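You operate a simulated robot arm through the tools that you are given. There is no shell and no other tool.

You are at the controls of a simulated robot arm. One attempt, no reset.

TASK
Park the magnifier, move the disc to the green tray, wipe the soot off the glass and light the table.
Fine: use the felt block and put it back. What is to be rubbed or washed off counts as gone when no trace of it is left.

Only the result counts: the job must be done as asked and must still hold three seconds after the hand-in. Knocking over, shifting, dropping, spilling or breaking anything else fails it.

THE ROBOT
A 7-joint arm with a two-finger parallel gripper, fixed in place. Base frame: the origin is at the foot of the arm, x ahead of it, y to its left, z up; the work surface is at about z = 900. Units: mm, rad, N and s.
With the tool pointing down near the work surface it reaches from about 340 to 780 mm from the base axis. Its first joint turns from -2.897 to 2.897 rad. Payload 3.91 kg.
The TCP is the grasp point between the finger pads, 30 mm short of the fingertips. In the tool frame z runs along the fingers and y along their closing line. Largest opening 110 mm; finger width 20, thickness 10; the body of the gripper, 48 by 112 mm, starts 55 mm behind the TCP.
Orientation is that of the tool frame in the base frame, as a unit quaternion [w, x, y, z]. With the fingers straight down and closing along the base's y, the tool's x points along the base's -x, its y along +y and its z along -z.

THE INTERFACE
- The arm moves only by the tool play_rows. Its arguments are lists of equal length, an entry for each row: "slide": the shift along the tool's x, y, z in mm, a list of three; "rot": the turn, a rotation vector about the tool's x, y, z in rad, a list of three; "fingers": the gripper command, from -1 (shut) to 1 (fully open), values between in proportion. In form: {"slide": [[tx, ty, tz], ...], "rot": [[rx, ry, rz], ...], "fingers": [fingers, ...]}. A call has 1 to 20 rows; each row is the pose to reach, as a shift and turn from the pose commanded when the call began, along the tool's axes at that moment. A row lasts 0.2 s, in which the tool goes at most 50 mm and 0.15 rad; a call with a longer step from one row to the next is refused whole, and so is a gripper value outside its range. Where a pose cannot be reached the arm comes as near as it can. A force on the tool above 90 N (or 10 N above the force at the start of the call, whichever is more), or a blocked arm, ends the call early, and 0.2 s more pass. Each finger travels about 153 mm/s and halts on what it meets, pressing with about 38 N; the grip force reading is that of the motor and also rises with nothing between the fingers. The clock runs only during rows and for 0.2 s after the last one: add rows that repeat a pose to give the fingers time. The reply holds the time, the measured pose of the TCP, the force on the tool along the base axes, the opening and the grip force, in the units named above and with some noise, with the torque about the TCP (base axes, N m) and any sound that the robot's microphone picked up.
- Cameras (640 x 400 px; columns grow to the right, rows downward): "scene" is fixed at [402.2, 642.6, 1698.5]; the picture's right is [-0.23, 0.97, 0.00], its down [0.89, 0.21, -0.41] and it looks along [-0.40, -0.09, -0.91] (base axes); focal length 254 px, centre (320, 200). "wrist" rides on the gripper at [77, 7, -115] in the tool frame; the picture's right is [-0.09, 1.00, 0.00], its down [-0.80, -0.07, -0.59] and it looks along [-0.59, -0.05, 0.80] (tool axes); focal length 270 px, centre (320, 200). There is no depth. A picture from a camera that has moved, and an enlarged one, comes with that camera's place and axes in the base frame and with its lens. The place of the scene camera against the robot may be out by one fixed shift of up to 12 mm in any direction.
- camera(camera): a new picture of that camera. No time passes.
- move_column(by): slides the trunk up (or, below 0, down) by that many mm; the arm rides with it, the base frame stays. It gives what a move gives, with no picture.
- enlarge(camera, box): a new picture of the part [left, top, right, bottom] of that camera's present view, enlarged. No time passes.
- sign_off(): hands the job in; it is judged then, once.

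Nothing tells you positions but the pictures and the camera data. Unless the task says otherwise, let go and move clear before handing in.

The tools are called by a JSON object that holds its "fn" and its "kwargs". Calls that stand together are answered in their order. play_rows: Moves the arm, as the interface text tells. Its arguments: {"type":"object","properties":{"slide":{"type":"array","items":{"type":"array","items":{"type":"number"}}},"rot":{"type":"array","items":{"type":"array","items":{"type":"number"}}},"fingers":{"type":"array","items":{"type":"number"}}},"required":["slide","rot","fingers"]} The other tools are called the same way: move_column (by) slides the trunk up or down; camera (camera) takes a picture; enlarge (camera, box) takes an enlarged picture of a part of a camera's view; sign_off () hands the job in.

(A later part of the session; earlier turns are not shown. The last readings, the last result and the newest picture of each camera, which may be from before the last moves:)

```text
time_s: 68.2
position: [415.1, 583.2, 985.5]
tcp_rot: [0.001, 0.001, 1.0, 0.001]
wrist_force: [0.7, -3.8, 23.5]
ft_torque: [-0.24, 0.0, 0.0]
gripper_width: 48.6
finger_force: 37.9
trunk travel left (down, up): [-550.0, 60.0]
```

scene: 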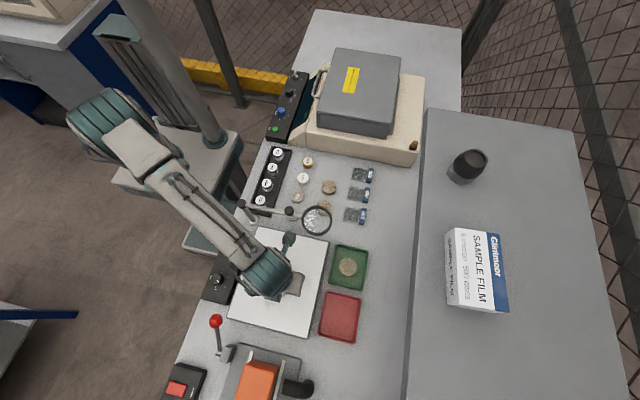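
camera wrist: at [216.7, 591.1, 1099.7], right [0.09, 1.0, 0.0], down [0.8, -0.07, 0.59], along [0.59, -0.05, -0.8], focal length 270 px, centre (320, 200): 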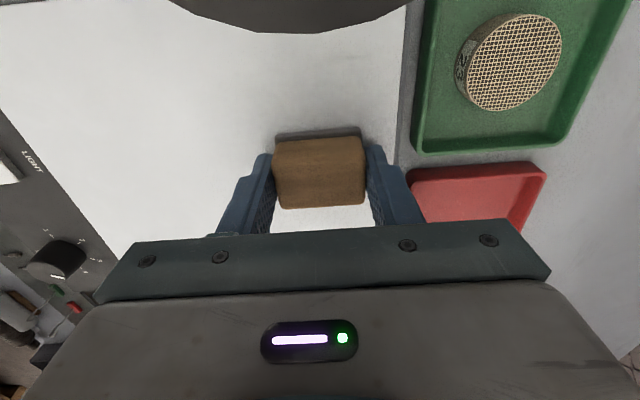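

{"fn": "play_rows", "kwargs": {"slide": [[0, 0, -20], [0, 0, -45], [0, 25, -60], [0, 40, -60], [0, 40, -60]], "rot": [[0, 0, 0], [0, 0, 0], [0, 0, 0], [0, 0, 0], [0, 0, 0]], "fingers": [-0.5, -0.5, -0.5, -0.5, -0.5]}}

{"fn": "enlarge", "kwargs": {"camera": "scene", "box": [225, 225, 345, 340]}}

{"fn": "camera", "kwargs": {"camera": "wrist"}}

```text
time_s: 69.4
position: [414.6, 623.3, 1043.4]
tcp_rot: [0.0, 0.0, 1.0, 0.0]
wrist_force: [-1.2, -0.3, -0.7]
ft_torque: [0.0, -0.03, -0.03]
gripper_width: 48.7
finger_force: 38.3
trunk travel left (down, up): [-550.0, 60.0]
```

```text
3.48 times, centred on (285, 282) of scene
camera zoom: at [402.2, 642.6, 1698.5], right [-0.23, 0.97, 0.0], down [0.89, 0.21, -0.41], along [-0.4, -0.09, -0.91], focal length 882 px, centre (442, -87)
```

zoom: 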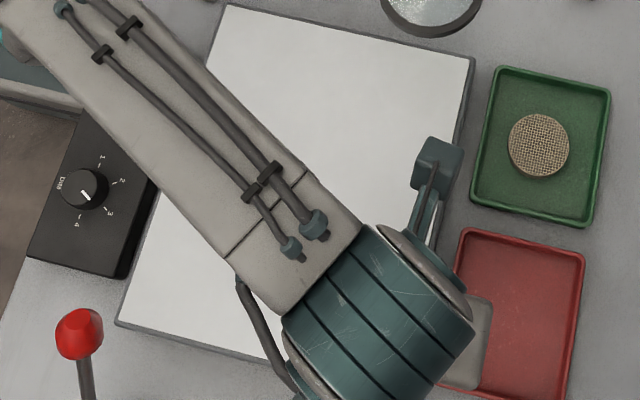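

```text
taken
camera wrist: at [337.8, 630.2, 1157.8], right [0.09, 1.0, 0.0], down [0.8, -0.07, 0.59], along [0.59, -0.05, -0.8], focal length 270 px, centre (320, 200)
```

wrist: 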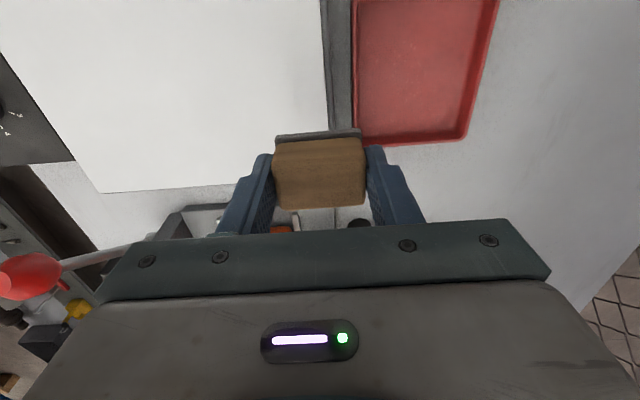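

{"fn": "play_rows", "kwargs": {"slide": [[35, 5, 5], [70, 10, 10], [100, 15, 13], [115, 20, 13], [115, 20, 13]], "rot": [[0, 0, 0], [0, 0, 0], [0, 0, 0], [0, 0, 0], [0, 0, 0]], "fingers": [-0.5, -0.5, -0.5, -0.5, -0.5]}}

{"fn": "enlarge", "kwargs": {"camera": "scene", "box": [225, 225, 345, 340]}}

{"fn": "camera", "kwargs": {"camera": "wrist"}}

```text
time_s: 70.6
position: [299.9, 645.0, 1031.4]
tcp_rot: [0.0, 0.0, 1.0, 0.001]
wrist_force: [0.0, 0.0, -0.8]
ft_torque: [0.0, -0.01, 0.01]
gripper_width: 48.8
finger_force: 38.0
trunk travel left (down, up): [-550.0, 60.0]
```

```text
3.48 times, centred on (285, 282) of scene
camera zoom: at [402.2, 642.6, 1698.5], right [-0.23, 0.97, 0.0], down [0.89, 0.21, -0.41], along [-0.4, -0.09, -0.91], focal length 882 px, centre (442, -87)
```

zoom: 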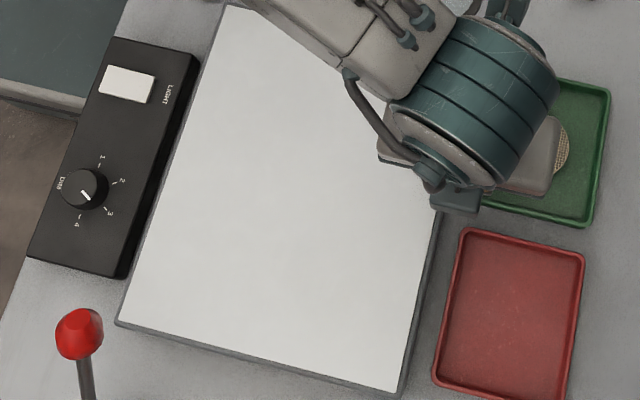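

```text
taken
camera wrist: at [223.7, 651.2, 1144.5], right [0.09, 1.0, 0.0], down [0.8, -0.07, 0.59], along [0.59, -0.05, -0.8], focal length 270 px, centre (320, 200)
```

wrist: 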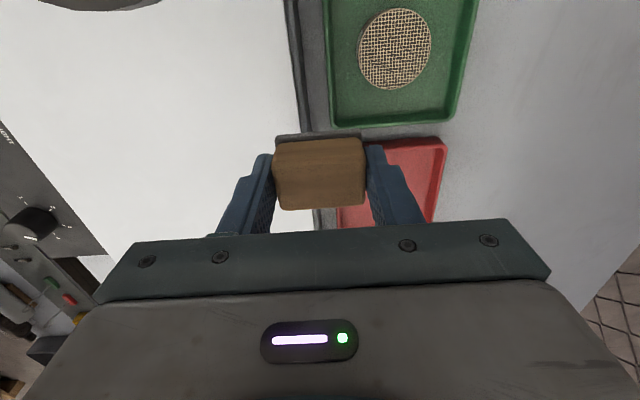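

{"fn": "enlarge", "kwargs": {"camera": "scene", "box": [245, 245, 325, 310]}}

{"fn": "enlarge", "kwargs": {"camera": "wrist", "box": [60, 0, 300, 240]}}

```text
6.15 times, centred on (285, 278) of scene
camera zoom: at [402.2, 642.6, 1698.5], right [-0.23, 0.97, 0.0], down [0.89, 0.21, -0.41], along [-0.4, -0.09, -0.91], focal length 1560 px, centre (535, -277)
```

zoom: 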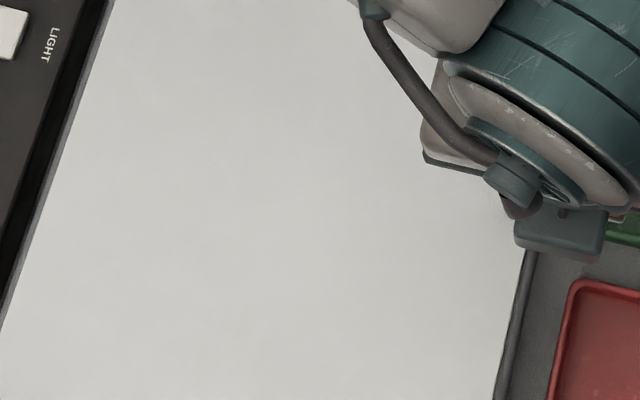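

```text
1.67 times, centred on (180, 120) of wrist
camera zoom: at [223.7, 651.2, 1144.5], right [0.09, 1.0, 0.0], down [0.8, -0.07, 0.59], along [0.59, -0.05, -0.8], focal length 450 px, centre (553, 333)
```

zoom: 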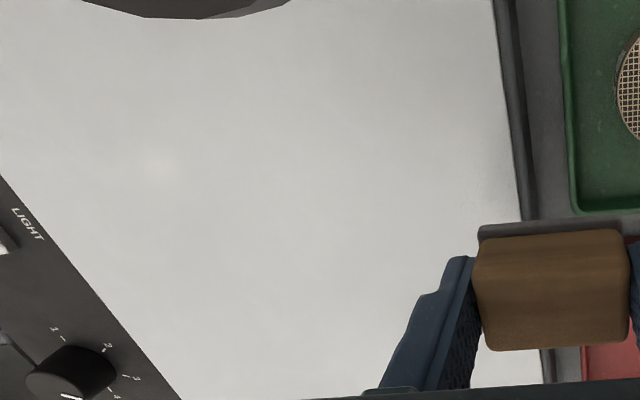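

The glass looks clean. Returning the felt block to its original spot at (171, 700).

{"fn": "play_rows", "kwargs": {"slide": [[19, 5, 0], [54, 20, 0], [94, 43, 0], [128, 55, 0], [128, 55, 0], [128, 55, 0]], "rot": [[0, 0, 0], [0, 0, 0], [0, 0, 0], [0, 0, 0], [0, 0, 0], [0, 0, 0]], "fingers": [-0.5, -0.5, -0.5, -0.5, -0.5, -0.5]}}

{"fn": "camera", "kwargs": {"camera": "wrist"}}

```text
time_s: 72.0
position: [168.9, 698.4, 1031.8]
tcp_rot: [0.0, 0.0, 1.0, 0.001]
wrist_force: [-0.8, 0.1, -0.4]
ft_torque: [-0.03, 0.0, 0.0]
gripper_width: 48.7
finger_force: 38.3
trunk travel left (down, up): [-550.0, 60.0]
```

```text
taken
camera wrist: at [92.8, 707.1, 1145.1], right [0.09, 1.0, 0.0], down [0.8, -0.07, 0.59], along [0.59, -0.05, -0.8], focal length 270 px, centre (320, 200)
```

wrist: 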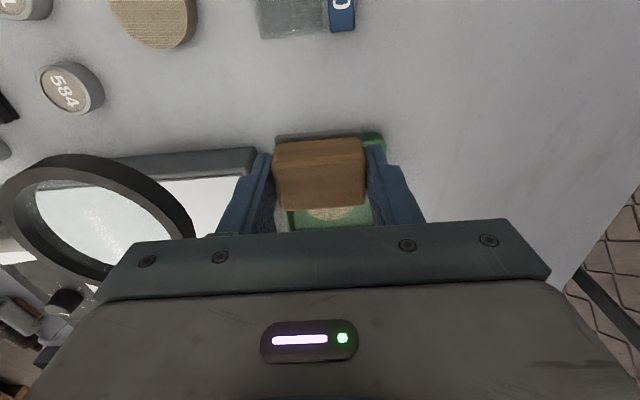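

{"fn": "play_rows", "kwargs": {"slide": [[-1, 0, 30], [-1.5, 0, 60], [-1.5, 0, 80], [-1.5, 0, 90], [-1.5, 0, 90]], "rot": [[0, 0, 0], [0, 0, 0], [0, 0, 0], [0, 0, 0], [0, 0, 0]], "fingers": [-0.5, -0.5, -0.5, -0.5, -0.5]}}

{"fn": "enlarge", "kwargs": {"camera": "wrist", "box": [200, 0, 440, 240]}}

```text
time_s: 73.2
position: [171.1, 698.2, 942.7]
tcp_rot: [-0.001, 0.0, 1.0, -0.001]
wrist_force: [1.5, -0.1, -0.2]
ft_torque: [0.0, 0.0, 0.01]
gripper_width: 48.7
finger_force: 37.9
trunk travel left (down, up): [-550.0, 60.0]
```

```text
1.67 times, centred on (320, 120) of wrist
camera zoom: at [94.5, 704.6, 1056.3], right [0.09, 1.0, 0.0], down [0.8, -0.07, 0.59], along [0.59, -0.05, -0.8], focal length 450 px, centre (320, 333)
```

zoom: 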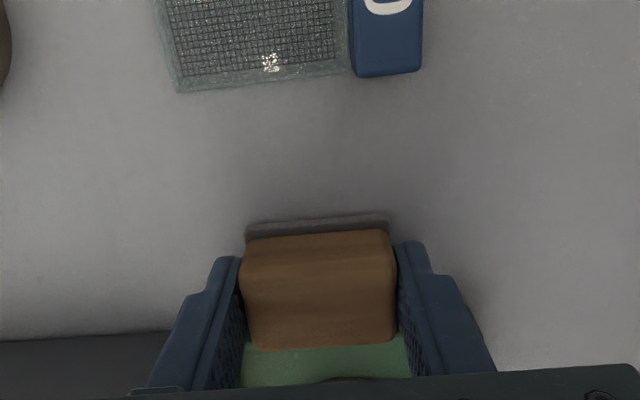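

{"fn": "play_rows", "kwargs": {"slide": [[0, 2, 2], [0, 2, 4], [0, 2, 5.5], [0, 2, 5.5]], "rot": [[0, 0, 0], [0, 0, 0], [0, 0, 0], [0, 0, 0]], "fingers": [-0.5, -0.5, -0.5, -0.5]}}

```text
time_s: 74.2
position: [173.4, 700.2, 936.9]
tcp_rot: [0.0, -0.001, 1.0, 0.0]
wrist_force: [-0.2, 0.3, -0.7]
ft_torque: [0.01, 0.02, 0.01]
gripper_width: 49.0
finger_force: 38.1
trunk travel left (down, up): [-550.0, 60.0]
```

{"fn": "play_rows", "kwargs": {"slide": [[0, 0, 1], [0, 0, 2], [0, 0, 2]], "rot": [[0, 0, 0], [0, 0, 0], [0, 0, 0]], "fingers": [-0.5, -0.5, -0.5]}}

{"fn": "enlarge", "kwargs": {"camera": "wrist", "box": [200, 0, 440, 240]}}

```text
time_s: 75.0
position: [170.9, 701.9, 934.9]
tcp_rot: [-0.001, 0.0, 1.0, 0.0]
wrist_force: [-0.5, -0.7, 5.8]
ft_torque: [0.04, -0.02, 0.03]
gripper_width: 48.6
finger_force: 37.8
trunk travel left (down, up): [-550.0, 60.0]
```

```text
1.67 times, centred on (320, 120) of wrist
camera zoom: at [94.7, 707.0, 1049.1], right [0.09, 1.0, 0.0], down [0.8, -0.07, 0.59], along [0.59, -0.05, -0.8], focal length 450 px, centre (320, 333)
```

zoom: 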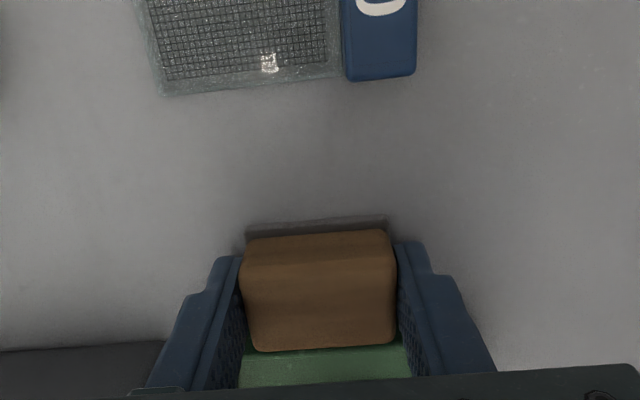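

In contact at the original place. Releasing and rising.

{"fn": "play_rows", "kwargs": {"slide": [[0, 0, -1], [0, 0, -1], [0, 0, -1], [0, 0, -25], [0, 0, -60], [0, 0, -95], [0, 0, -95]], "rot": [[0, 0, 0], [0, 0, 0], [0, 0, 0], [0, 0, 0], [0, 0, 0], [0, 0, 0], [0, 0, 0]], "fingers": [0.1, 0.36, 0.36, 0.36, 0.36, 0.36, 0.36]}}

{"fn": "camera", "kwargs": {"camera": "wrist"}}

{"fn": "enlarge", "kwargs": {"camera": "wrist", "box": [260, 80, 380, 160]}}

```text
time_s: 76.6
position: [172.5, 699.1, 1029.1]
tcp_rot: [0.0, 0.0, 1.0, 0.0]
wrist_force: [-0.3, 0.9, 0.4]
ft_torque: [-0.02, 0.0, -0.02]
gripper_width: 74.9
finger_force: 0.1
trunk travel left (down, up): [-550.0, 60.0]
```

```text
taken
camera wrist: at [95.3, 707.2, 1143.6], right [0.09, 1.0, 0.0], down [0.8, -0.07, 0.59], along [0.59, -0.05, -0.8], focal length 270 px, centre (320, 200)
```

wrist: 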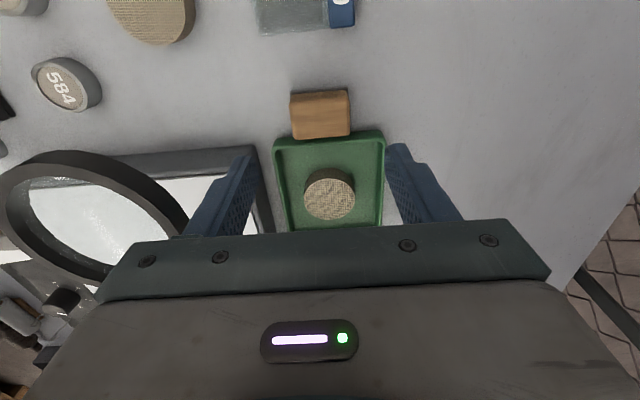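

```text
5.00 times, centred on (320, 120) of wrist
camera zoom: at [95.3, 707.2, 1143.6], right [0.09, 1.0, 0.0], down [0.8, -0.07, 0.59], along [0.59, -0.05, -0.8], focal length 1351 px, centre (320, 600)
```

zoom: 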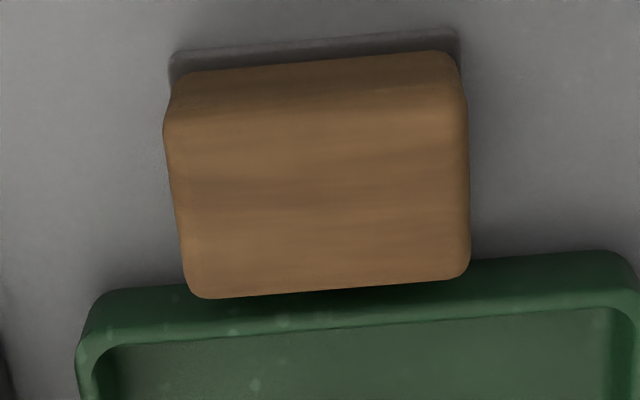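

The block is back in place. Next I'll go to the LIGHT button, which I estimate at (290, 344.5, 936), passing on the +x side of the magnifier, with the fingers closed for pressing.

{"fn": "play_rows", "kwargs": {"slide": [[-19, -5, -10], [-54, -20, -20], [-94, -43, -25], [-128, -55, -30], [-145, -95, -30], [-150, -140, -30], [-150, -185, -30], [-150, -230, -30], [-145, -270, -30], [-135, -310, -30], [-118, -350, -30], [-118, -354, -30], [-118, -354, -30]], "rot": [[0, 0, 0], [0, 0, 0], [0, 0, 0], [0, 0, 0], [0, 0, 0], [0, 0, 0], [0, 0, 0], [0, 0, 0], [0, 0, 0], [0, 0, 0], [0, 0, 0], [0, 0, 0], [0, 0, 0]], "fingers": [0.36, 0.36, 0.36, 0.36, 0.3, 0, -0.3, -0.6, -1, -1, -1, -1, -1]}}

{"fn": "camera", "kwargs": {"camera": "wrist"}}

{"fn": "camera", "kwargs": {"camera": "scene"}}

```text
time_s: 79.4
position: [291.2, 347.4, 1061.5]
tcp_rot: [0.001, 0.0, 1.0, 0.0]
wrist_force: [0.4, 0.0, 0.3]
ft_torque: [0.01, 0.05, 0.0]
gripper_width: 0.0
finger_force: 37.4
trunk travel left (down, up): [-550.0, 60.0]
```

```text
taken
camera wrist: at [214.6, 353.6, 1174.9], right [0.09, 1.0, 0.0], down [0.8, -0.07, 0.59], along [0.59, -0.05, -0.8], focal length 270 px, centre (320, 200)
```

wrist: 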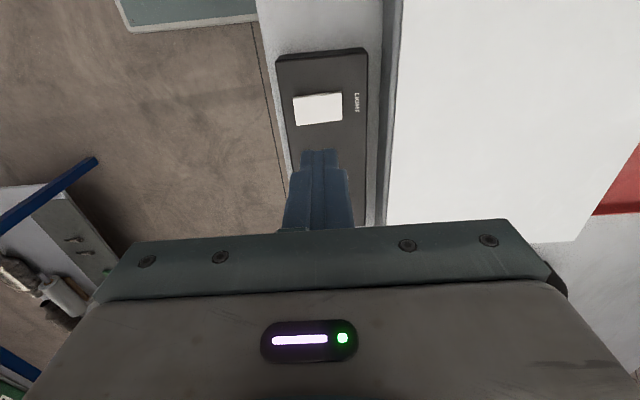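

```text
taken
```

scene: 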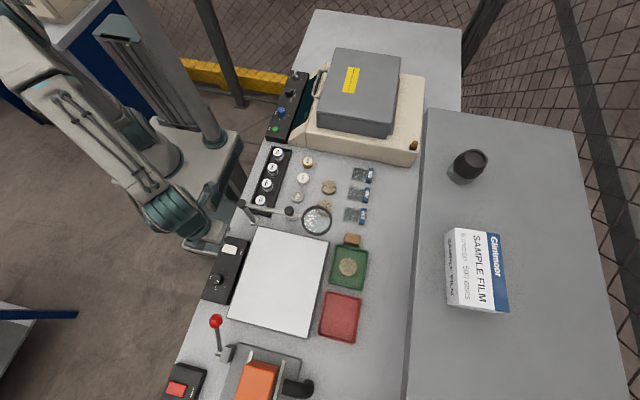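

{"fn": "enlarge", "kwargs": {"camera": "wrist", "box": [260, 40, 400, 180]}}

{"fn": "enlarge", "kwargs": {"camera": "scene", "box": [195, 220, 265, 310]}}

{"fn": "enlarge", "kwargs": {"camera": "scene", "box": [225, 225, 345, 340]}}

```text
2.86 times, centred on (330, 110) of wrist
camera zoom: at [214.6, 353.6, 1174.9], right [0.09, 1.0, 0.0], down [0.8, -0.07, 0.59], along [0.59, -0.05, -0.8], focal length 772 px, centre (291, 457)
```

zoom: 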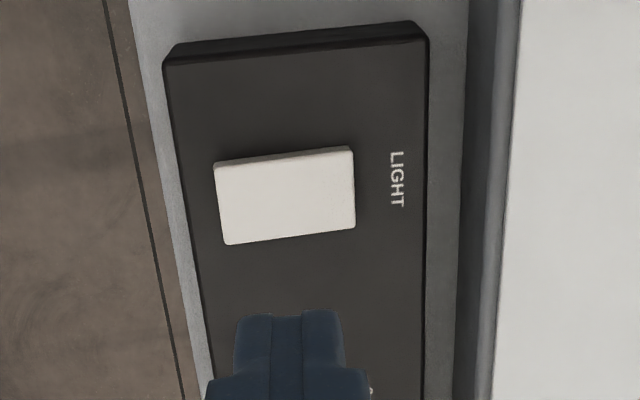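

```text
4.44 times, centred on (230, 265) of scene
camera zoom: at [402.2, 642.6, 1698.5], right [-0.23, 0.97, 0.0], down [0.89, 0.21, -0.41], along [-0.4, -0.09, -0.91], focal length 1127 px, centre (720, -89)
```

zoom: 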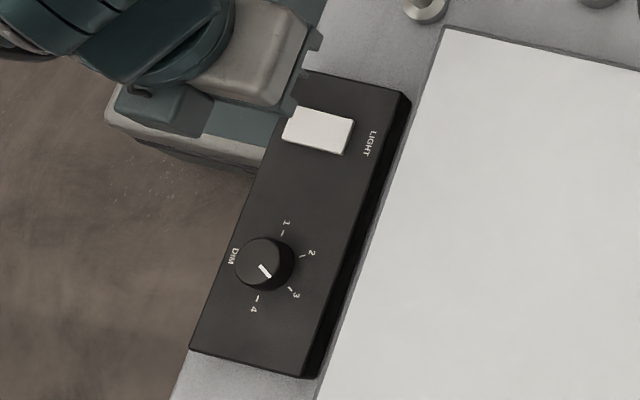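

```text
3.48 times, centred on (285, 282) of scene
camera zoom: at [402.2, 642.6, 1698.5], right [-0.23, 0.97, 0.0], down [0.89, 0.21, -0.41], along [-0.4, -0.09, -0.91], focal length 882 px, centre (442, -87)
```

zoom: 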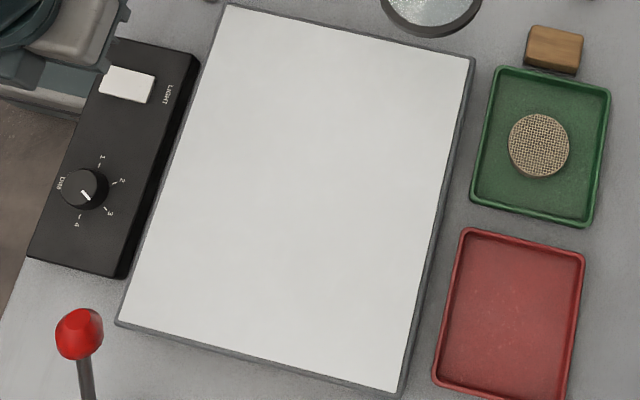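

{"fn": "enlarge", "kwargs": {"camera": "scene", "box": [220, 238, 250, 262]}}

{"fn": "enlarge", "kwargs": {"camera": "wrist", "box": [285, 85, 350, 130]}}

{"fn": "enlarge", "kwargs": {"camera": "scene", "box": [160, 370, 210, 400]}}

```text
16.00 times, centred on (235, 250) of scene
camera zoom: at [402.2, 642.6, 1698.5], right [-0.23, 0.97, 0.0], down [0.89, 0.21, -0.41], along [-0.4, -0.09, -0.91], focal length 4056 px, centre (1680, -600)
```

zoom: 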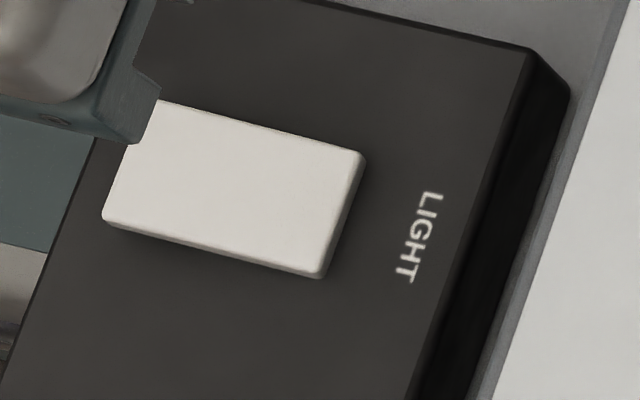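

```text
8.89 times, centred on (318, 108) of wrist
camera zoom: at [214.6, 353.6, 1174.9], right [0.09, 1.0, 0.0], down [0.8, -0.07, 0.59], along [0.59, -0.05, -0.8], focal length 2402 px, centre (342, 1022)
```

zoom: 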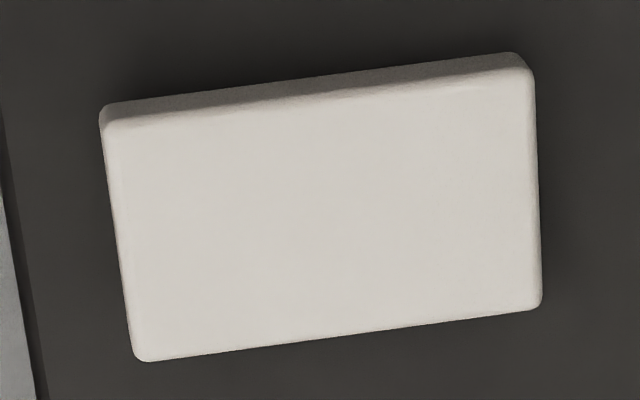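

```text
12.80 times, centred on (185, 385) of scene
camera zoom: at [402.2, 642.6, 1698.5], right [-0.23, 0.97, 0.0], down [0.89, 0.21, -0.41], along [-0.4, -0.09, -0.91], focal length 3245 px, centre (2048, -2168)
```

zoom: 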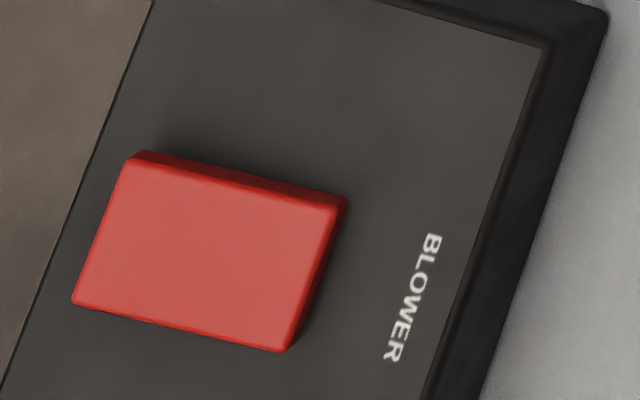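

The glass looks clean and the disc, block and magnifier are in place. I'm over the LIGHT switch (centre about (290.5, 345.6), top near z 936); lowering the closed fingertips to just above it.

{"fn": "play_rows", "kwargs": {"slide": [[0, -1, 30], [1, -1, 60], [1, -1, 82], [1, -1, 88], [1, -1, 88]], "rot": [[0, 0, 0], [0, 0, 0], [0, 0, 0], [0, 0, 0], [0, 0, 0]], "fingers": [-1, -1, -1, -1, -1]}}

{"fn": "enlarge", "kwargs": {"camera": "wrist", "box": [220, 70, 420, 240]}}

{"fn": "enlarge", "kwargs": {"camera": "scene", "box": [195, 200, 295, 290]}}

```text
time_s: 80.6
position: [288.3, 345.5, 972.3]
tcp_rot: [0.001, 0.0, 1.0, 0.0]
wrist_force: [0.0, 0.2, -0.3]
ft_torque: [0.01, -0.02, -0.03]
gripper_width: 0.0
finger_force: 37.4
trunk travel left (down, up): [-550.0, 60.0]
```

```text
2.35 times, centred on (320, 155) of wrist
camera zoom: at [212.4, 352.3, 1086.7], right [0.09, 1.0, 0.0], down [0.8, -0.07, 0.59], along [0.59, -0.05, -0.8], focal length 636 px, centre (320, 306)
```

zoom: 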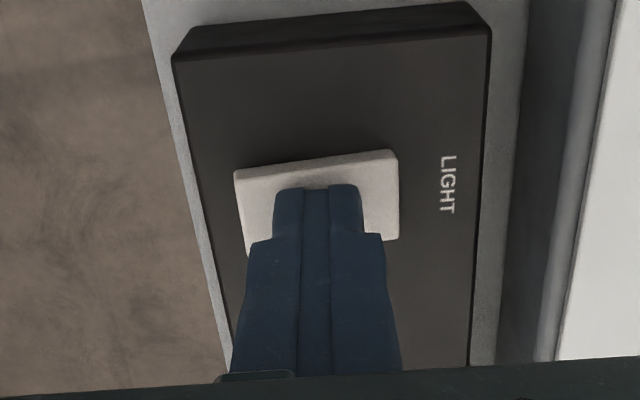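

```text
4.44 times, centred on (245, 245) of scene
camera zoom: at [402.2, 642.6, 1698.5], right [-0.23, 0.97, 0.0], down [0.89, 0.21, -0.41], along [-0.4, -0.09, -0.91], focal length 1127 px, centre (653, 0)
```

zoom: 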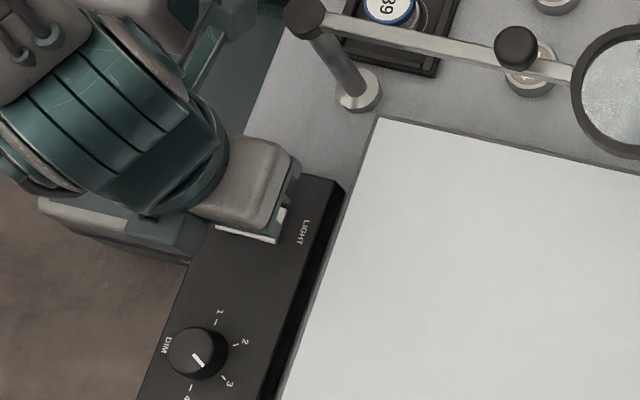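

Fingertips are centred just above the switch. Pressing down a few millimetres at a time.

{"fn": "play_rows", "kwargs": {"slide": [[0, 0, 3], [0, 0, 6], [0, 0, 6]], "rot": [[0, 0, 0], [0, 0, 0], [0, 0, 0]], "fingers": [-1, -1, -1]}}

```text
time_s: 81.4
position: [288.5, 344.8, 969.5]
tcp_rot: [0.002, 0.0, 1.0, 0.003]
wrist_force: [-2.1, -9.2, 52.4]
ft_torque: [-0.3, 0.55, 0.17]
gripper_width: 0.0
finger_force: 37.4
trunk travel left (down, up): [-550.0, 60.0]
heard: click, click, click
```

{"fn": "camera", "kwargs": {"camera": "scene"}}

{"fn": "enlarge", "kwargs": {"camera": "wrist", "box": [220, 70, 420, 240]}}

```text
taken
```

scene: 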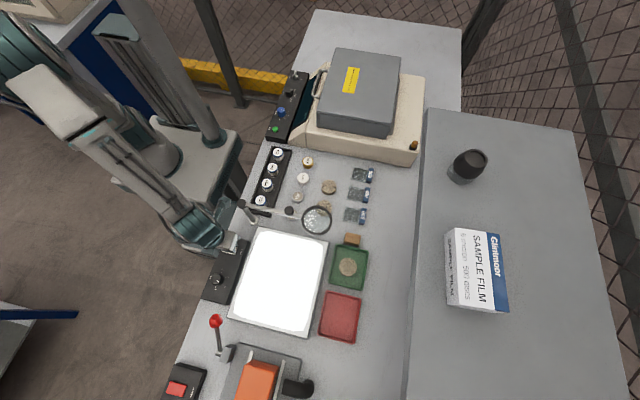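

```text
2.35 times, centred on (320, 155) of wrist
camera zoom: at [211.8, 350.7, 1083.6], right [0.09, 1.0, 0.01], down [0.8, -0.07, 0.6], along [0.6, -0.05, -0.8], focal length 636 px, centre (320, 306)
```

zoom: 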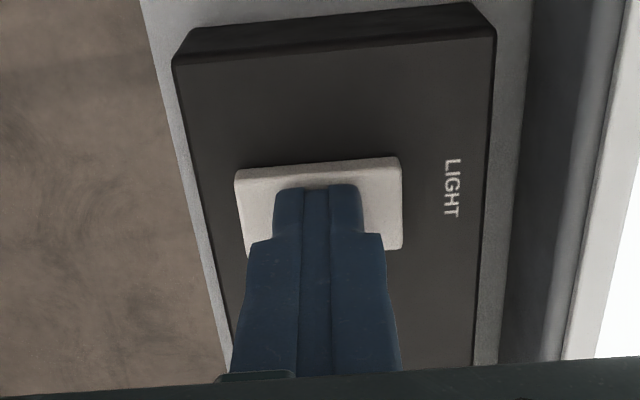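

The table is lit. Lifting straight off and checking that it stays on.

{"fn": "play_rows", "kwargs": {"slide": [[0, 0, -15], [0, 0, -50], [0, 0, -90], [0, 0, -90]], "rot": [[0, 0, 0], [0, 0, 0], [0, 0, 0], [0, 0, 0]], "fingers": [-1, -1, -1, -1]}}

{"fn": "camera", "kwargs": {"camera": "scene"}}

{"fn": "enlarge", "kwargs": {"camera": "wrist", "box": [260, 40, 400, 180]}}

```text
time_s: 82.4
position: [286.4, 341.3, 1056.8]
tcp_rot: [0.0, 0.0, 1.0, 0.0]
wrist_force: [0.7, 1.1, 0.9]
ft_torque: [-0.01, -0.02, 0.0]
gripper_width: 0.2
finger_force: 37.6
trunk travel left (down, up): [-550.0, 60.0]
heard: click
```

```text
taken
```

scene: 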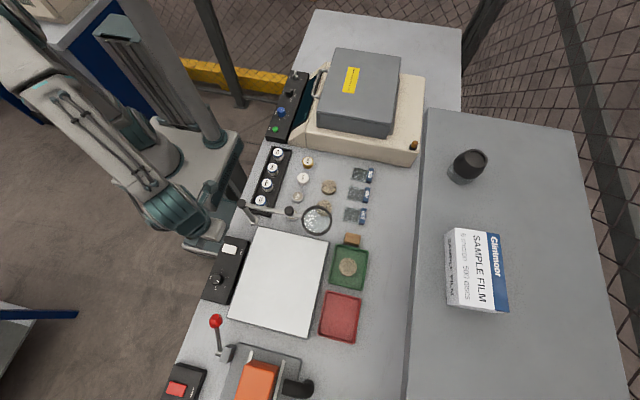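

```text
2.86 times, centred on (330, 110) of wrist
camera zoom: at [210.2, 348.6, 1171.2], right [0.09, 1.0, 0.0], down [0.8, -0.07, 0.59], along [0.59, -0.05, -0.8], focal length 772 px, centre (291, 457)
```

zoom: 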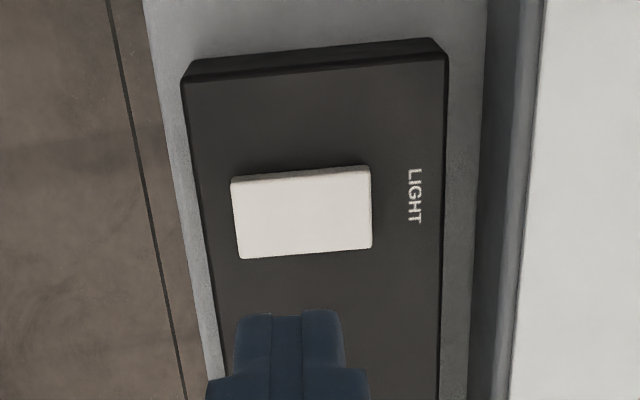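

The light went off again as I lifted (another click), so this is a rocker and I pressed too near its pivot. I'll look for which edge is raised.

{"fn": "enlarge", "kwargs": {"camera": "wrist", "box": [285, 85, 350, 140]}}

{"fn": "enlarge", "kwargs": {"camera": "scene", "box": [215, 238, 245, 262]}}

```text
7.27 times, centred on (318, 112) of wrist
camera zoom: at [210.2, 348.6, 1171.2], right [0.09, 1.0, 0.0], down [0.8, -0.07, 0.59], along [0.59, -0.05, -0.8], focal length 1966 px, centre (338, 836)
```

zoom: 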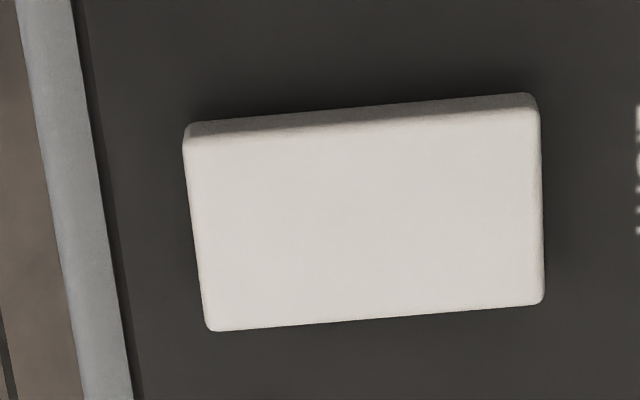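

```text
16.00 times, centred on (230, 250) of scene
camera zoom: at [402.2, 642.6, 1698.5], right [-0.23, 0.97, 0.0], down [0.89, 0.21, -0.41], along [-0.4, -0.09, -0.91], focal length 4056 px, centre (1760, -600)
```

zoom: 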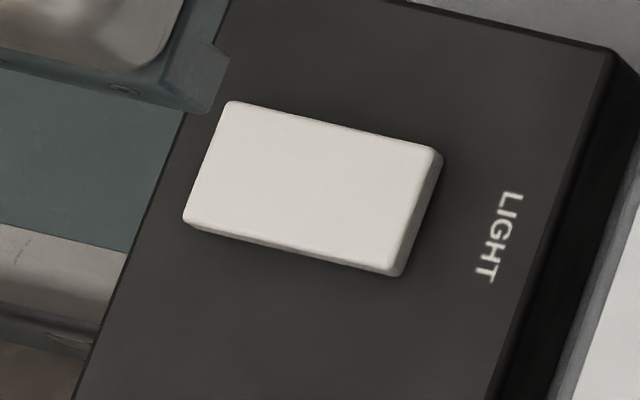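

The contact torque showed the load on the switch's −x edge, so it rocks about its y axis with the −x edge raised. I'll reposition to press only that −x edge, at about x 276–286.

{"fn": "play_rows", "kwargs": {"slide": [[5, 2, 20], [10, 3.5, 50], [10.5, 3.5, 76], [10.5, 3.5, 82], [10.5, 3.5, 82], [10.5, 3.5, 82]], "rot": [[0, 0, 0], [0, 0, 0], [0, 0, 0], [0, 0, 0], [0, 0, 0], [0, 0, 0]], "fingers": [-1, -1, -1, -1, -1, -1]}}

{"fn": "enlarge", "kwargs": {"camera": "wrist", "box": [220, 70, 420, 240]}}

{"fn": "enlarge", "kwargs": {"camera": "scene", "box": [195, 200, 295, 290]}}

```text
time_s: 83.8
position: [277.6, 347.9, 973.9]
tcp_rot: [0.0, -0.001, 1.0, 0.0]
wrist_force: [0.6, 0.0, -0.2]
ft_torque: [0.0, 0.0, 0.0]
gripper_width: 0.0
finger_force: 37.7
trunk travel left (down, up): [-550.0, 60.0]
```

```text
2.35 times, centred on (320, 155) of wrist
camera zoom: at [201.6, 355.6, 1087.8], right [0.09, 1.0, 0.0], down [0.8, -0.07, 0.59], along [0.59, -0.05, -0.8], focal length 636 px, centre (320, 306)
```

zoom: 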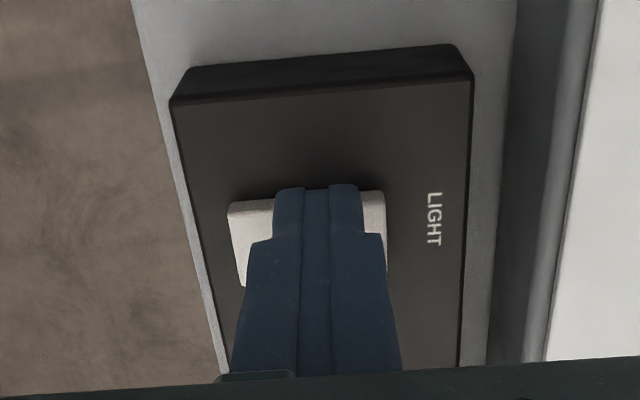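

```text
4.44 times, centred on (245, 245) of scene
camera zoom: at [402.2, 642.6, 1698.5], right [-0.23, 0.97, 0.0], down [0.89, 0.21, -0.41], along [-0.4, -0.09, -0.91], focal length 1127 px, centre (653, 0)
```

zoom: 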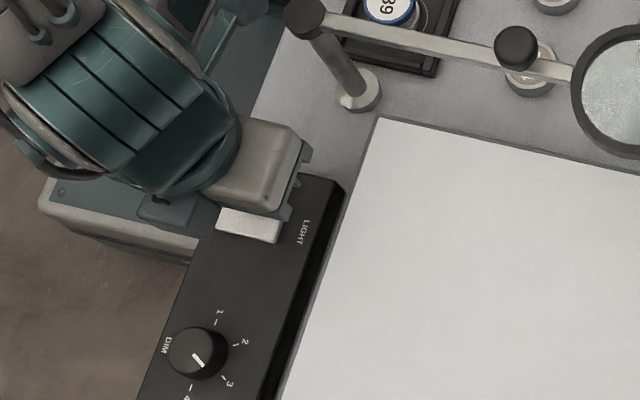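

{"fn": "play_rows", "kwargs": {"slide": [[0, 0, 2], [0, 0, 4], [0, 0, 6], [0, 0, 6]], "rot": [[0, 0, 0], [0, 0, 0], [0, 0, 0], [0, 0, 0]], "fingers": [-1, -1, -1, -1]}}

{"fn": "camera", "kwargs": {"camera": "scene"}}

```text
time_s: 84.8
position: [279.3, 349.0, 969.3]
tcp_rot: [0.0, 0.0, 1.0, 0.001]
wrist_force: [0.0, -0.5, 26.1]
ft_torque: [-0.07, 0.03, 0.02]
gripper_width: 0.0
finger_force: 38.4
trunk travel left (down, up): [-550.0, 60.0]
```

```text
taken
```

scene: 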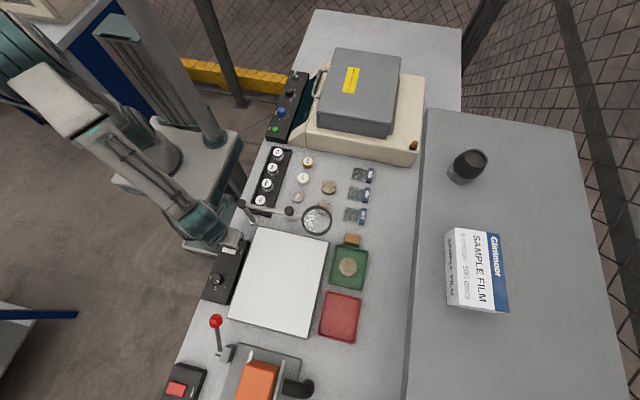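

{"fn": "play_rows", "kwargs": {"slide": [[0, 0, 1], [0, 0, 2], [0, 0, 2]], "rot": [[0, 0, 0], [0, 0, 0], [0, 0, 0]], "fingers": [-1, -1, -1]}}

{"fn": "enlarge", "kwargs": {"camera": "scene", "box": [195, 200, 295, 290]}}

```text
time_s: 85.6
position: [278.3, 348.4, 970.9]
tcp_rot: [0.003, 0.0, 1.0, 0.005]
wrist_force: [4.8, 1.0, 65.2]
ft_torque: [-0.2, -0.1, 0.38]
gripper_width: 0.1
finger_force: 37.8
trunk travel left (down, up): [-550.0, 60.0]
```

```text
4.44 times, centred on (245, 245) of scene
camera zoom: at [402.2, 642.6, 1698.5], right [-0.23, 0.97, 0.0], down [0.89, 0.21, -0.41], along [-0.4, -0.09, -0.91], focal length 1127 px, centre (653, 0)
```

zoom: 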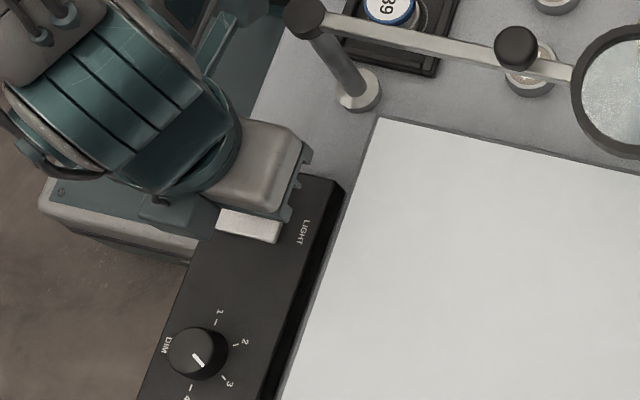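

The −x edge is already down (65 N, no click), so the on-side is the +x edge. Lifting and moving to press that edge.

{"fn": "play_rows", "kwargs": {"slide": [[0, 0, -8], [0, 0, -22], [-15, 0, -22], [-29, -2, -22], [-29, -2, -22], [-29, -2, -18], [-29, -2, -18]], "rot": [[0, 0, 0], [0, 0, 0], [0, 0, 0], [0, 0, 0], [0, 0, 0], [0, 0, 0], [0, 0, 0]], "fingers": [-1, -1, -1, -1, -1, -1, -1]}}

{"fn": "enlarge", "kwargs": {"camera": "wrist", "box": [220, 70, 420, 240]}}

{"fn": "enlarge", "kwargs": {"camera": "scene", "box": [195, 200, 295, 290]}}

```text
time_s: 87.2
position: [308.4, 346.9, 983.0]
tcp_rot: [0.001, 0.0, 1.0, 0.0]
wrist_force: [-0.1, 0.2, 0.0]
ft_torque: [0.01, -0.02, -0.01]
gripper_width: 0.0
finger_force: 37.8
trunk travel left (down, up): [-550.0, 60.0]
```

```text
2.35 times, centred on (320, 155) of wrist
camera zoom: at [232.1, 353.9, 1097.4], right [0.09, 1.0, 0.0], down [0.8, -0.07, 0.59], along [0.59, -0.05, -0.8], focal length 636 px, centre (320, 306)
```

zoom: 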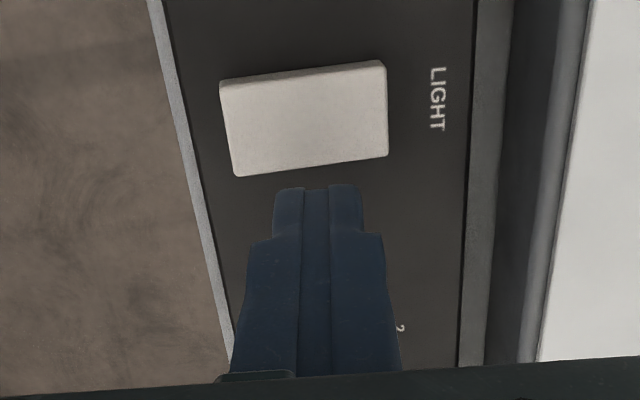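

```text
4.44 times, centred on (245, 245) of scene
camera zoom: at [402.2, 642.6, 1698.5], right [-0.23, 0.97, 0.0], down [0.89, 0.21, -0.41], along [-0.4, -0.09, -0.91], focal length 1127 px, centre (653, 0)
```

zoom: 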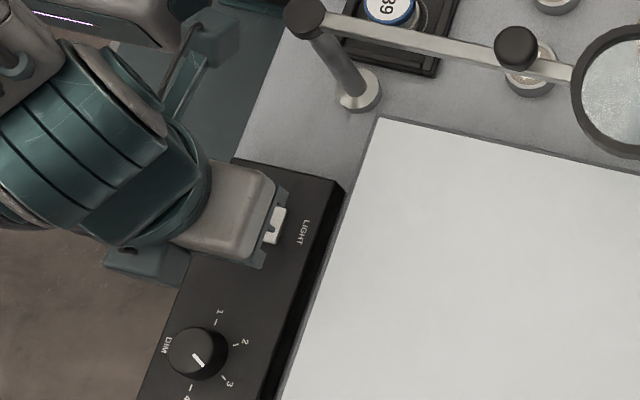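

{"fn": "play_rows", "kwargs": {"slide": [[2, 0, 4], [4, 0, 8], [4, 0, 11], [4, 0, 14], [4, 0, 14]], "rot": [[0, 0, 0], [0, 0, 0], [0, 0, 0], [0, 0, 0], [0, 0, 0]], "fingers": [-1, -1, -1, -1, -1]}}

{"fn": "enlarge", "kwargs": {"camera": "scene", "box": [195, 200, 295, 290]}}

```text
time_s: 88.4
position: [302.3, 346.6, 968.9]
tcp_rot: [0.0, 0.0, 1.0, 0.0]
wrist_force: [-0.9, -3.9, 7.8]
ft_torque: [-0.15, 0.06, 0.06]
gripper_width: 0.0
finger_force: 38.1
trunk travel left (down, up): [-550.0, 60.0]
```

```text
4.44 times, centred on (245, 245) of scene
camera zoom: at [402.2, 642.6, 1698.5], right [-0.23, 0.97, 0.0], down [0.89, 0.21, -0.41], along [-0.4, -0.09, -0.91], focal length 1127 px, centre (653, 0)
```

zoom: 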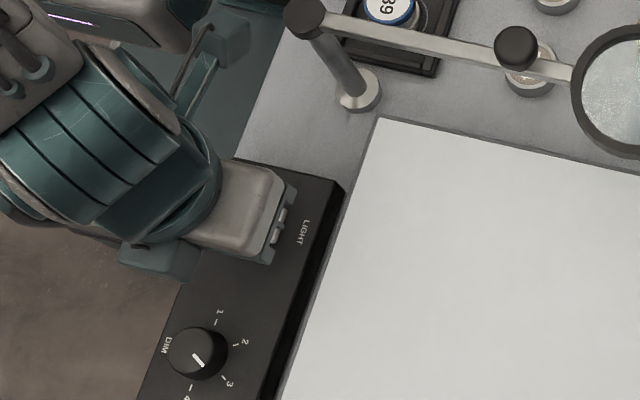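

{"fn": "play_rows", "kwargs": {"slide": [[0, 0, 1], [0, 0, 2], [0, 0, 3], [0, 0, 3]], "rot": [[0, 0, 0], [0, 0, 0], [0, 0, 0], [0, 0, 0]], "fingers": [-1, -1, -1, -1]}}

{"fn": "enlarge", "kwargs": {"camera": "scene", "box": [195, 200, 295, 290]}}

```text
time_s: 89.4
position: [302.4, 346.7, 969.3]
tcp_rot: [0.003, 0.0, 1.0, 0.004]
wrist_force: [4.7, -2.5, 52.3]
ft_torque: [-0.13, 0.28, 0.19]
gripper_width: 0.0
finger_force: 37.4
trunk travel left (down, up): [-550.0, 60.0]
heard: click
```

```text
4.44 times, centred on (245, 245) of scene
camera zoom: at [402.2, 642.6, 1698.5], right [-0.23, 0.97, 0.0], down [0.89, 0.21, -0.41], along [-0.4, -0.09, -0.91], focal length 1127 px, centre (653, 0)
```

zoom: 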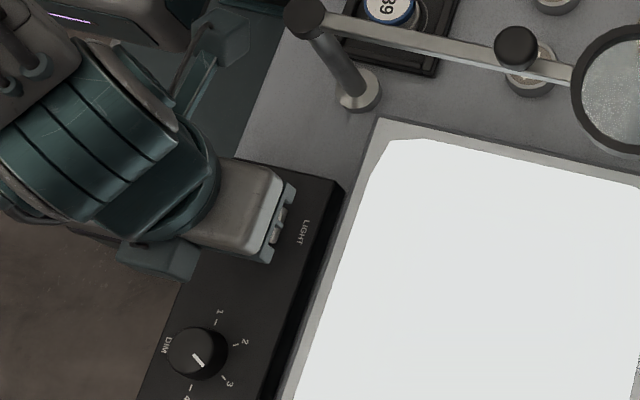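

{"fn": "play_rows", "kwargs": {"slide": [[-1, 0, -10], [-2, 0, -40], [-2, 0, -40]], "rot": [[0, 0, 0], [0, 0, 0], [0, 0, 0]], "fingers": [-1, -1, -1]}}

{"fn": "camera", "kwargs": {"camera": "scene"}}

{"fn": "enlarge", "kwargs": {"camera": "wrist", "box": [260, 40, 400, 180]}}

```text
time_s: 90.2
position: [304.1, 345.4, 1004.4]
tcp_rot: [-0.001, 0.0, 1.0, 0.0]
wrist_force: [-0.1, -0.5, -0.4]
ft_torque: [0.01, -0.02, 0.02]
gripper_width: 0.2
finger_force: 37.7
trunk travel left (down, up): [-550.0, 60.0]
heard: click
```

```text
taken
```

scene: 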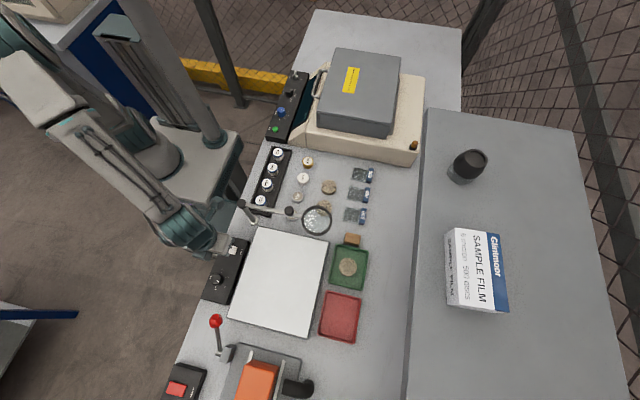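

```text
2.86 times, centred on (330, 110) of wrist
camera zoom: at [228.2, 352.0, 1119.9], right [0.09, 1.0, 0.0], down [0.8, -0.07, 0.59], along [0.59, -0.05, -0.8], focal length 772 px, centre (291, 457)
```

zoom: 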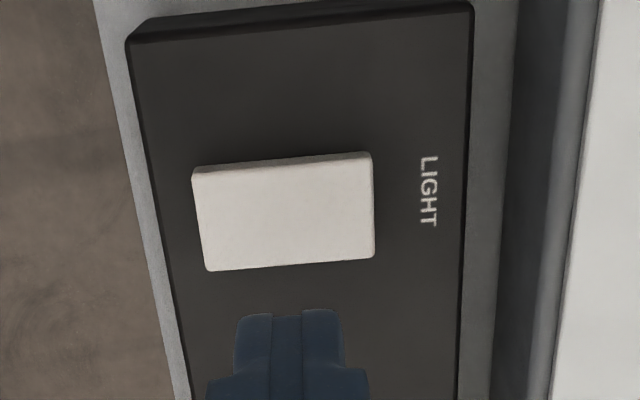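

Off again on release, so it must rock along its long (y) axis. The sideways force (toward −y) during the presses says the +y end is the raised one. I'll press that end, at about (291, 362).

{"fn": "play_rows", "kwargs": {"slide": [[7, 10, 0], [14, 18.5, 5], [14, 18.5, 20], [14, 18.5, 26], [14, 18.5, 26]], "rot": [[0, 0, 0], [0, 0, 0], [0, 0, 0], [0, 0, 0], [0, 0, 0]], "fingers": [-1, -1, -1, -1, -1]}}

{"fn": "enlarge", "kwargs": {"camera": "wrist", "box": [220, 70, 420, 240]}}

{"fn": "enlarge", "kwargs": {"camera": "scene", "box": [195, 200, 295, 290]}}

```text
time_s: 91.4
position: [291.9, 365.0, 980.0]
tcp_rot: [0.0, 0.0, 1.0, 0.0]
wrist_force: [0.2, 0.1, -0.1]
ft_torque: [0.01, 0.0, 0.03]
gripper_width: 0.3
finger_force: 37.5
trunk travel left (down, up): [-550.0, 60.0]
```

```text
2.35 times, centred on (320, 155) of wrist
camera zoom: at [216.1, 372.0, 1093.8], right [0.09, 1.0, 0.0], down [0.8, -0.07, 0.59], along [0.59, -0.05, -0.8], focal length 636 px, centre (320, 306)
```

zoom: 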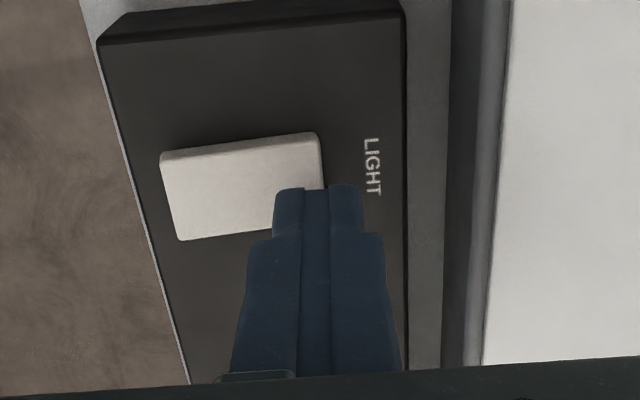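

```text
4.44 times, centred on (245, 245) of scene
camera zoom: at [402.2, 642.6, 1698.5], right [-0.23, 0.97, 0.0], down [0.89, 0.21, -0.41], along [-0.4, -0.09, -0.91], focal length 1127 px, centre (653, 0)
```

zoom: 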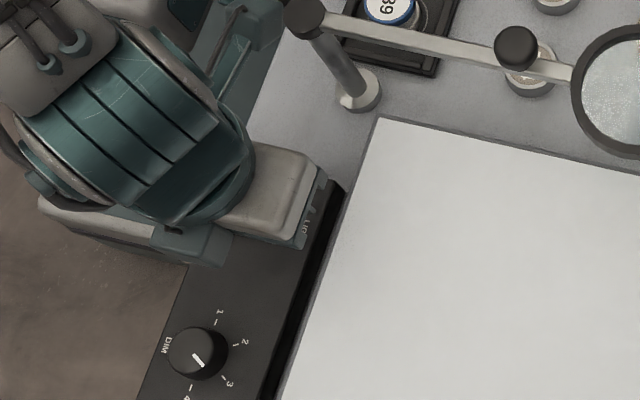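

{"fn": "play_rows", "kwargs": {"slide": [[0, -1, 4], [0, -1, 7], [0, -1, 10], [0, -1, 13], [0, -1, 13]], "rot": [[0, 0, 0], [0, 0, 0], [0, 0, 0], [0, 0, 0], [0, 0, 0]], "fingers": [-1, -1, -1, -1, -1]}}

{"fn": "enlarge", "kwargs": {"camera": "scene", "box": [195, 200, 295, 290]}}

```text
time_s: 92.6
position: [292.6, 365.3, 969.4]
tcp_rot: [0.001, 0.0, 1.0, 0.0]
wrist_force: [1.6, 1.2, 13.2]
ft_torque: [-0.07, -0.05, -0.02]
gripper_width: 0.0
finger_force: 37.2
trunk travel left (down, up): [-550.0, 60.0]
```

```text
4.44 times, centred on (245, 245) of scene
camera zoom: at [402.2, 642.6, 1698.5], right [-0.23, 0.97, 0.0], down [0.89, 0.21, -0.41], along [-0.4, -0.09, -0.91], focal length 1127 px, centre (653, 0)
```

zoom: 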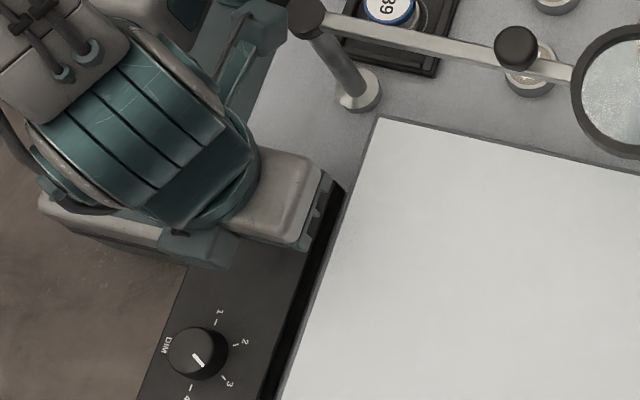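

{"fn": "play_rows", "kwargs": {"slide": [[0, 0, 1], [0, 0, 2], [0, 0, 3], [0, 0, 3]], "rot": [[0, 0, 0], [0, 0, 0], [0, 0, 0], [0, 0, 0]], "fingers": [-1, -1, -1, -1]}}

{"fn": "enlarge", "kwargs": {"camera": "scene", "box": [195, 200, 295, 290]}}

```text
time_s: 93.6
position: [290.9, 364.5, 967.9]
tcp_rot: [0.003, 0.0, 1.0, 0.004]
wrist_force: [3.0, 4.0, 55.3]
ft_torque: [-0.36, 0.02, 0.01]
gripper_width: 0.0
finger_force: 37.0
trunk travel left (down, up): [-550.0, 60.0]
```

```text
4.44 times, centred on (245, 245) of scene
camera zoom: at [402.2, 642.6, 1698.5], right [-0.23, 0.97, 0.0], down [0.89, 0.21, -0.41], along [-0.4, -0.09, -0.91], focal length 1127 px, centre (653, 0)
```

zoom: 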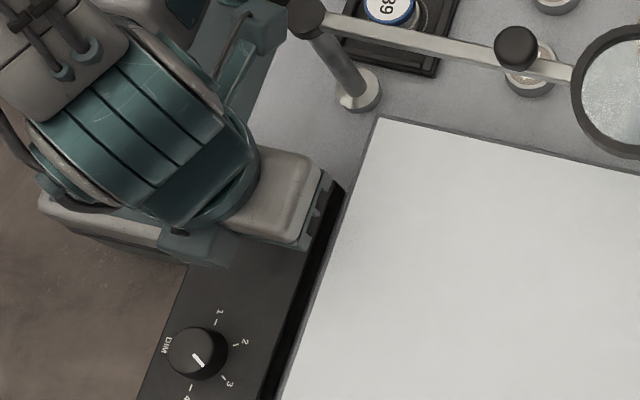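

The load here sits at the finger's inner edge, so the +y end is already down; the −y end must be the raised one. Lifting and moving to press the −y end, at about (291, 328).

{"fn": "play_rows", "kwargs": {"slide": [[0, 0, -8], [0, 0, -22], [0, -18, -22], [0, -37, -22], [0, -37, -22], [0, -37, -18], [0, -37, -18]], "rot": [[0, 0, 0], [0, 0, 0], [0, 0, 0], [0, 0, 0], [0, 0, 0], [0, 0, 0], [0, 0, 0]], "fingers": [-1, -1, -1, -1, -1, -1, -1]}}

{"fn": "enlarge", "kwargs": {"camera": "wrist", "box": [220, 70, 420, 240]}}

```text
time_s: 95.2
position: [292.3, 328.9, 981.5]
tcp_rot: [0.0, 0.0, 1.0, -0.001]
wrist_force: [0.4, 0.0, -0.1]
ft_torque: [-0.03, 0.03, 0.02]
gripper_width: 0.3
finger_force: 38.2
trunk travel left (down, up): [-550.0, 60.0]
```

```text
2.35 times, centred on (320, 155) of wrist
camera zoom: at [216.2, 335.5, 1095.9], right [0.09, 1.0, 0.0], down [0.8, -0.07, 0.59], along [0.59, -0.05, -0.8], focal length 636 px, centre (320, 306)
```

zoom: 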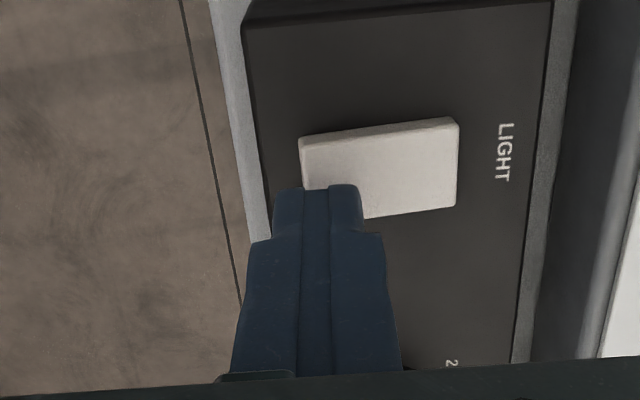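

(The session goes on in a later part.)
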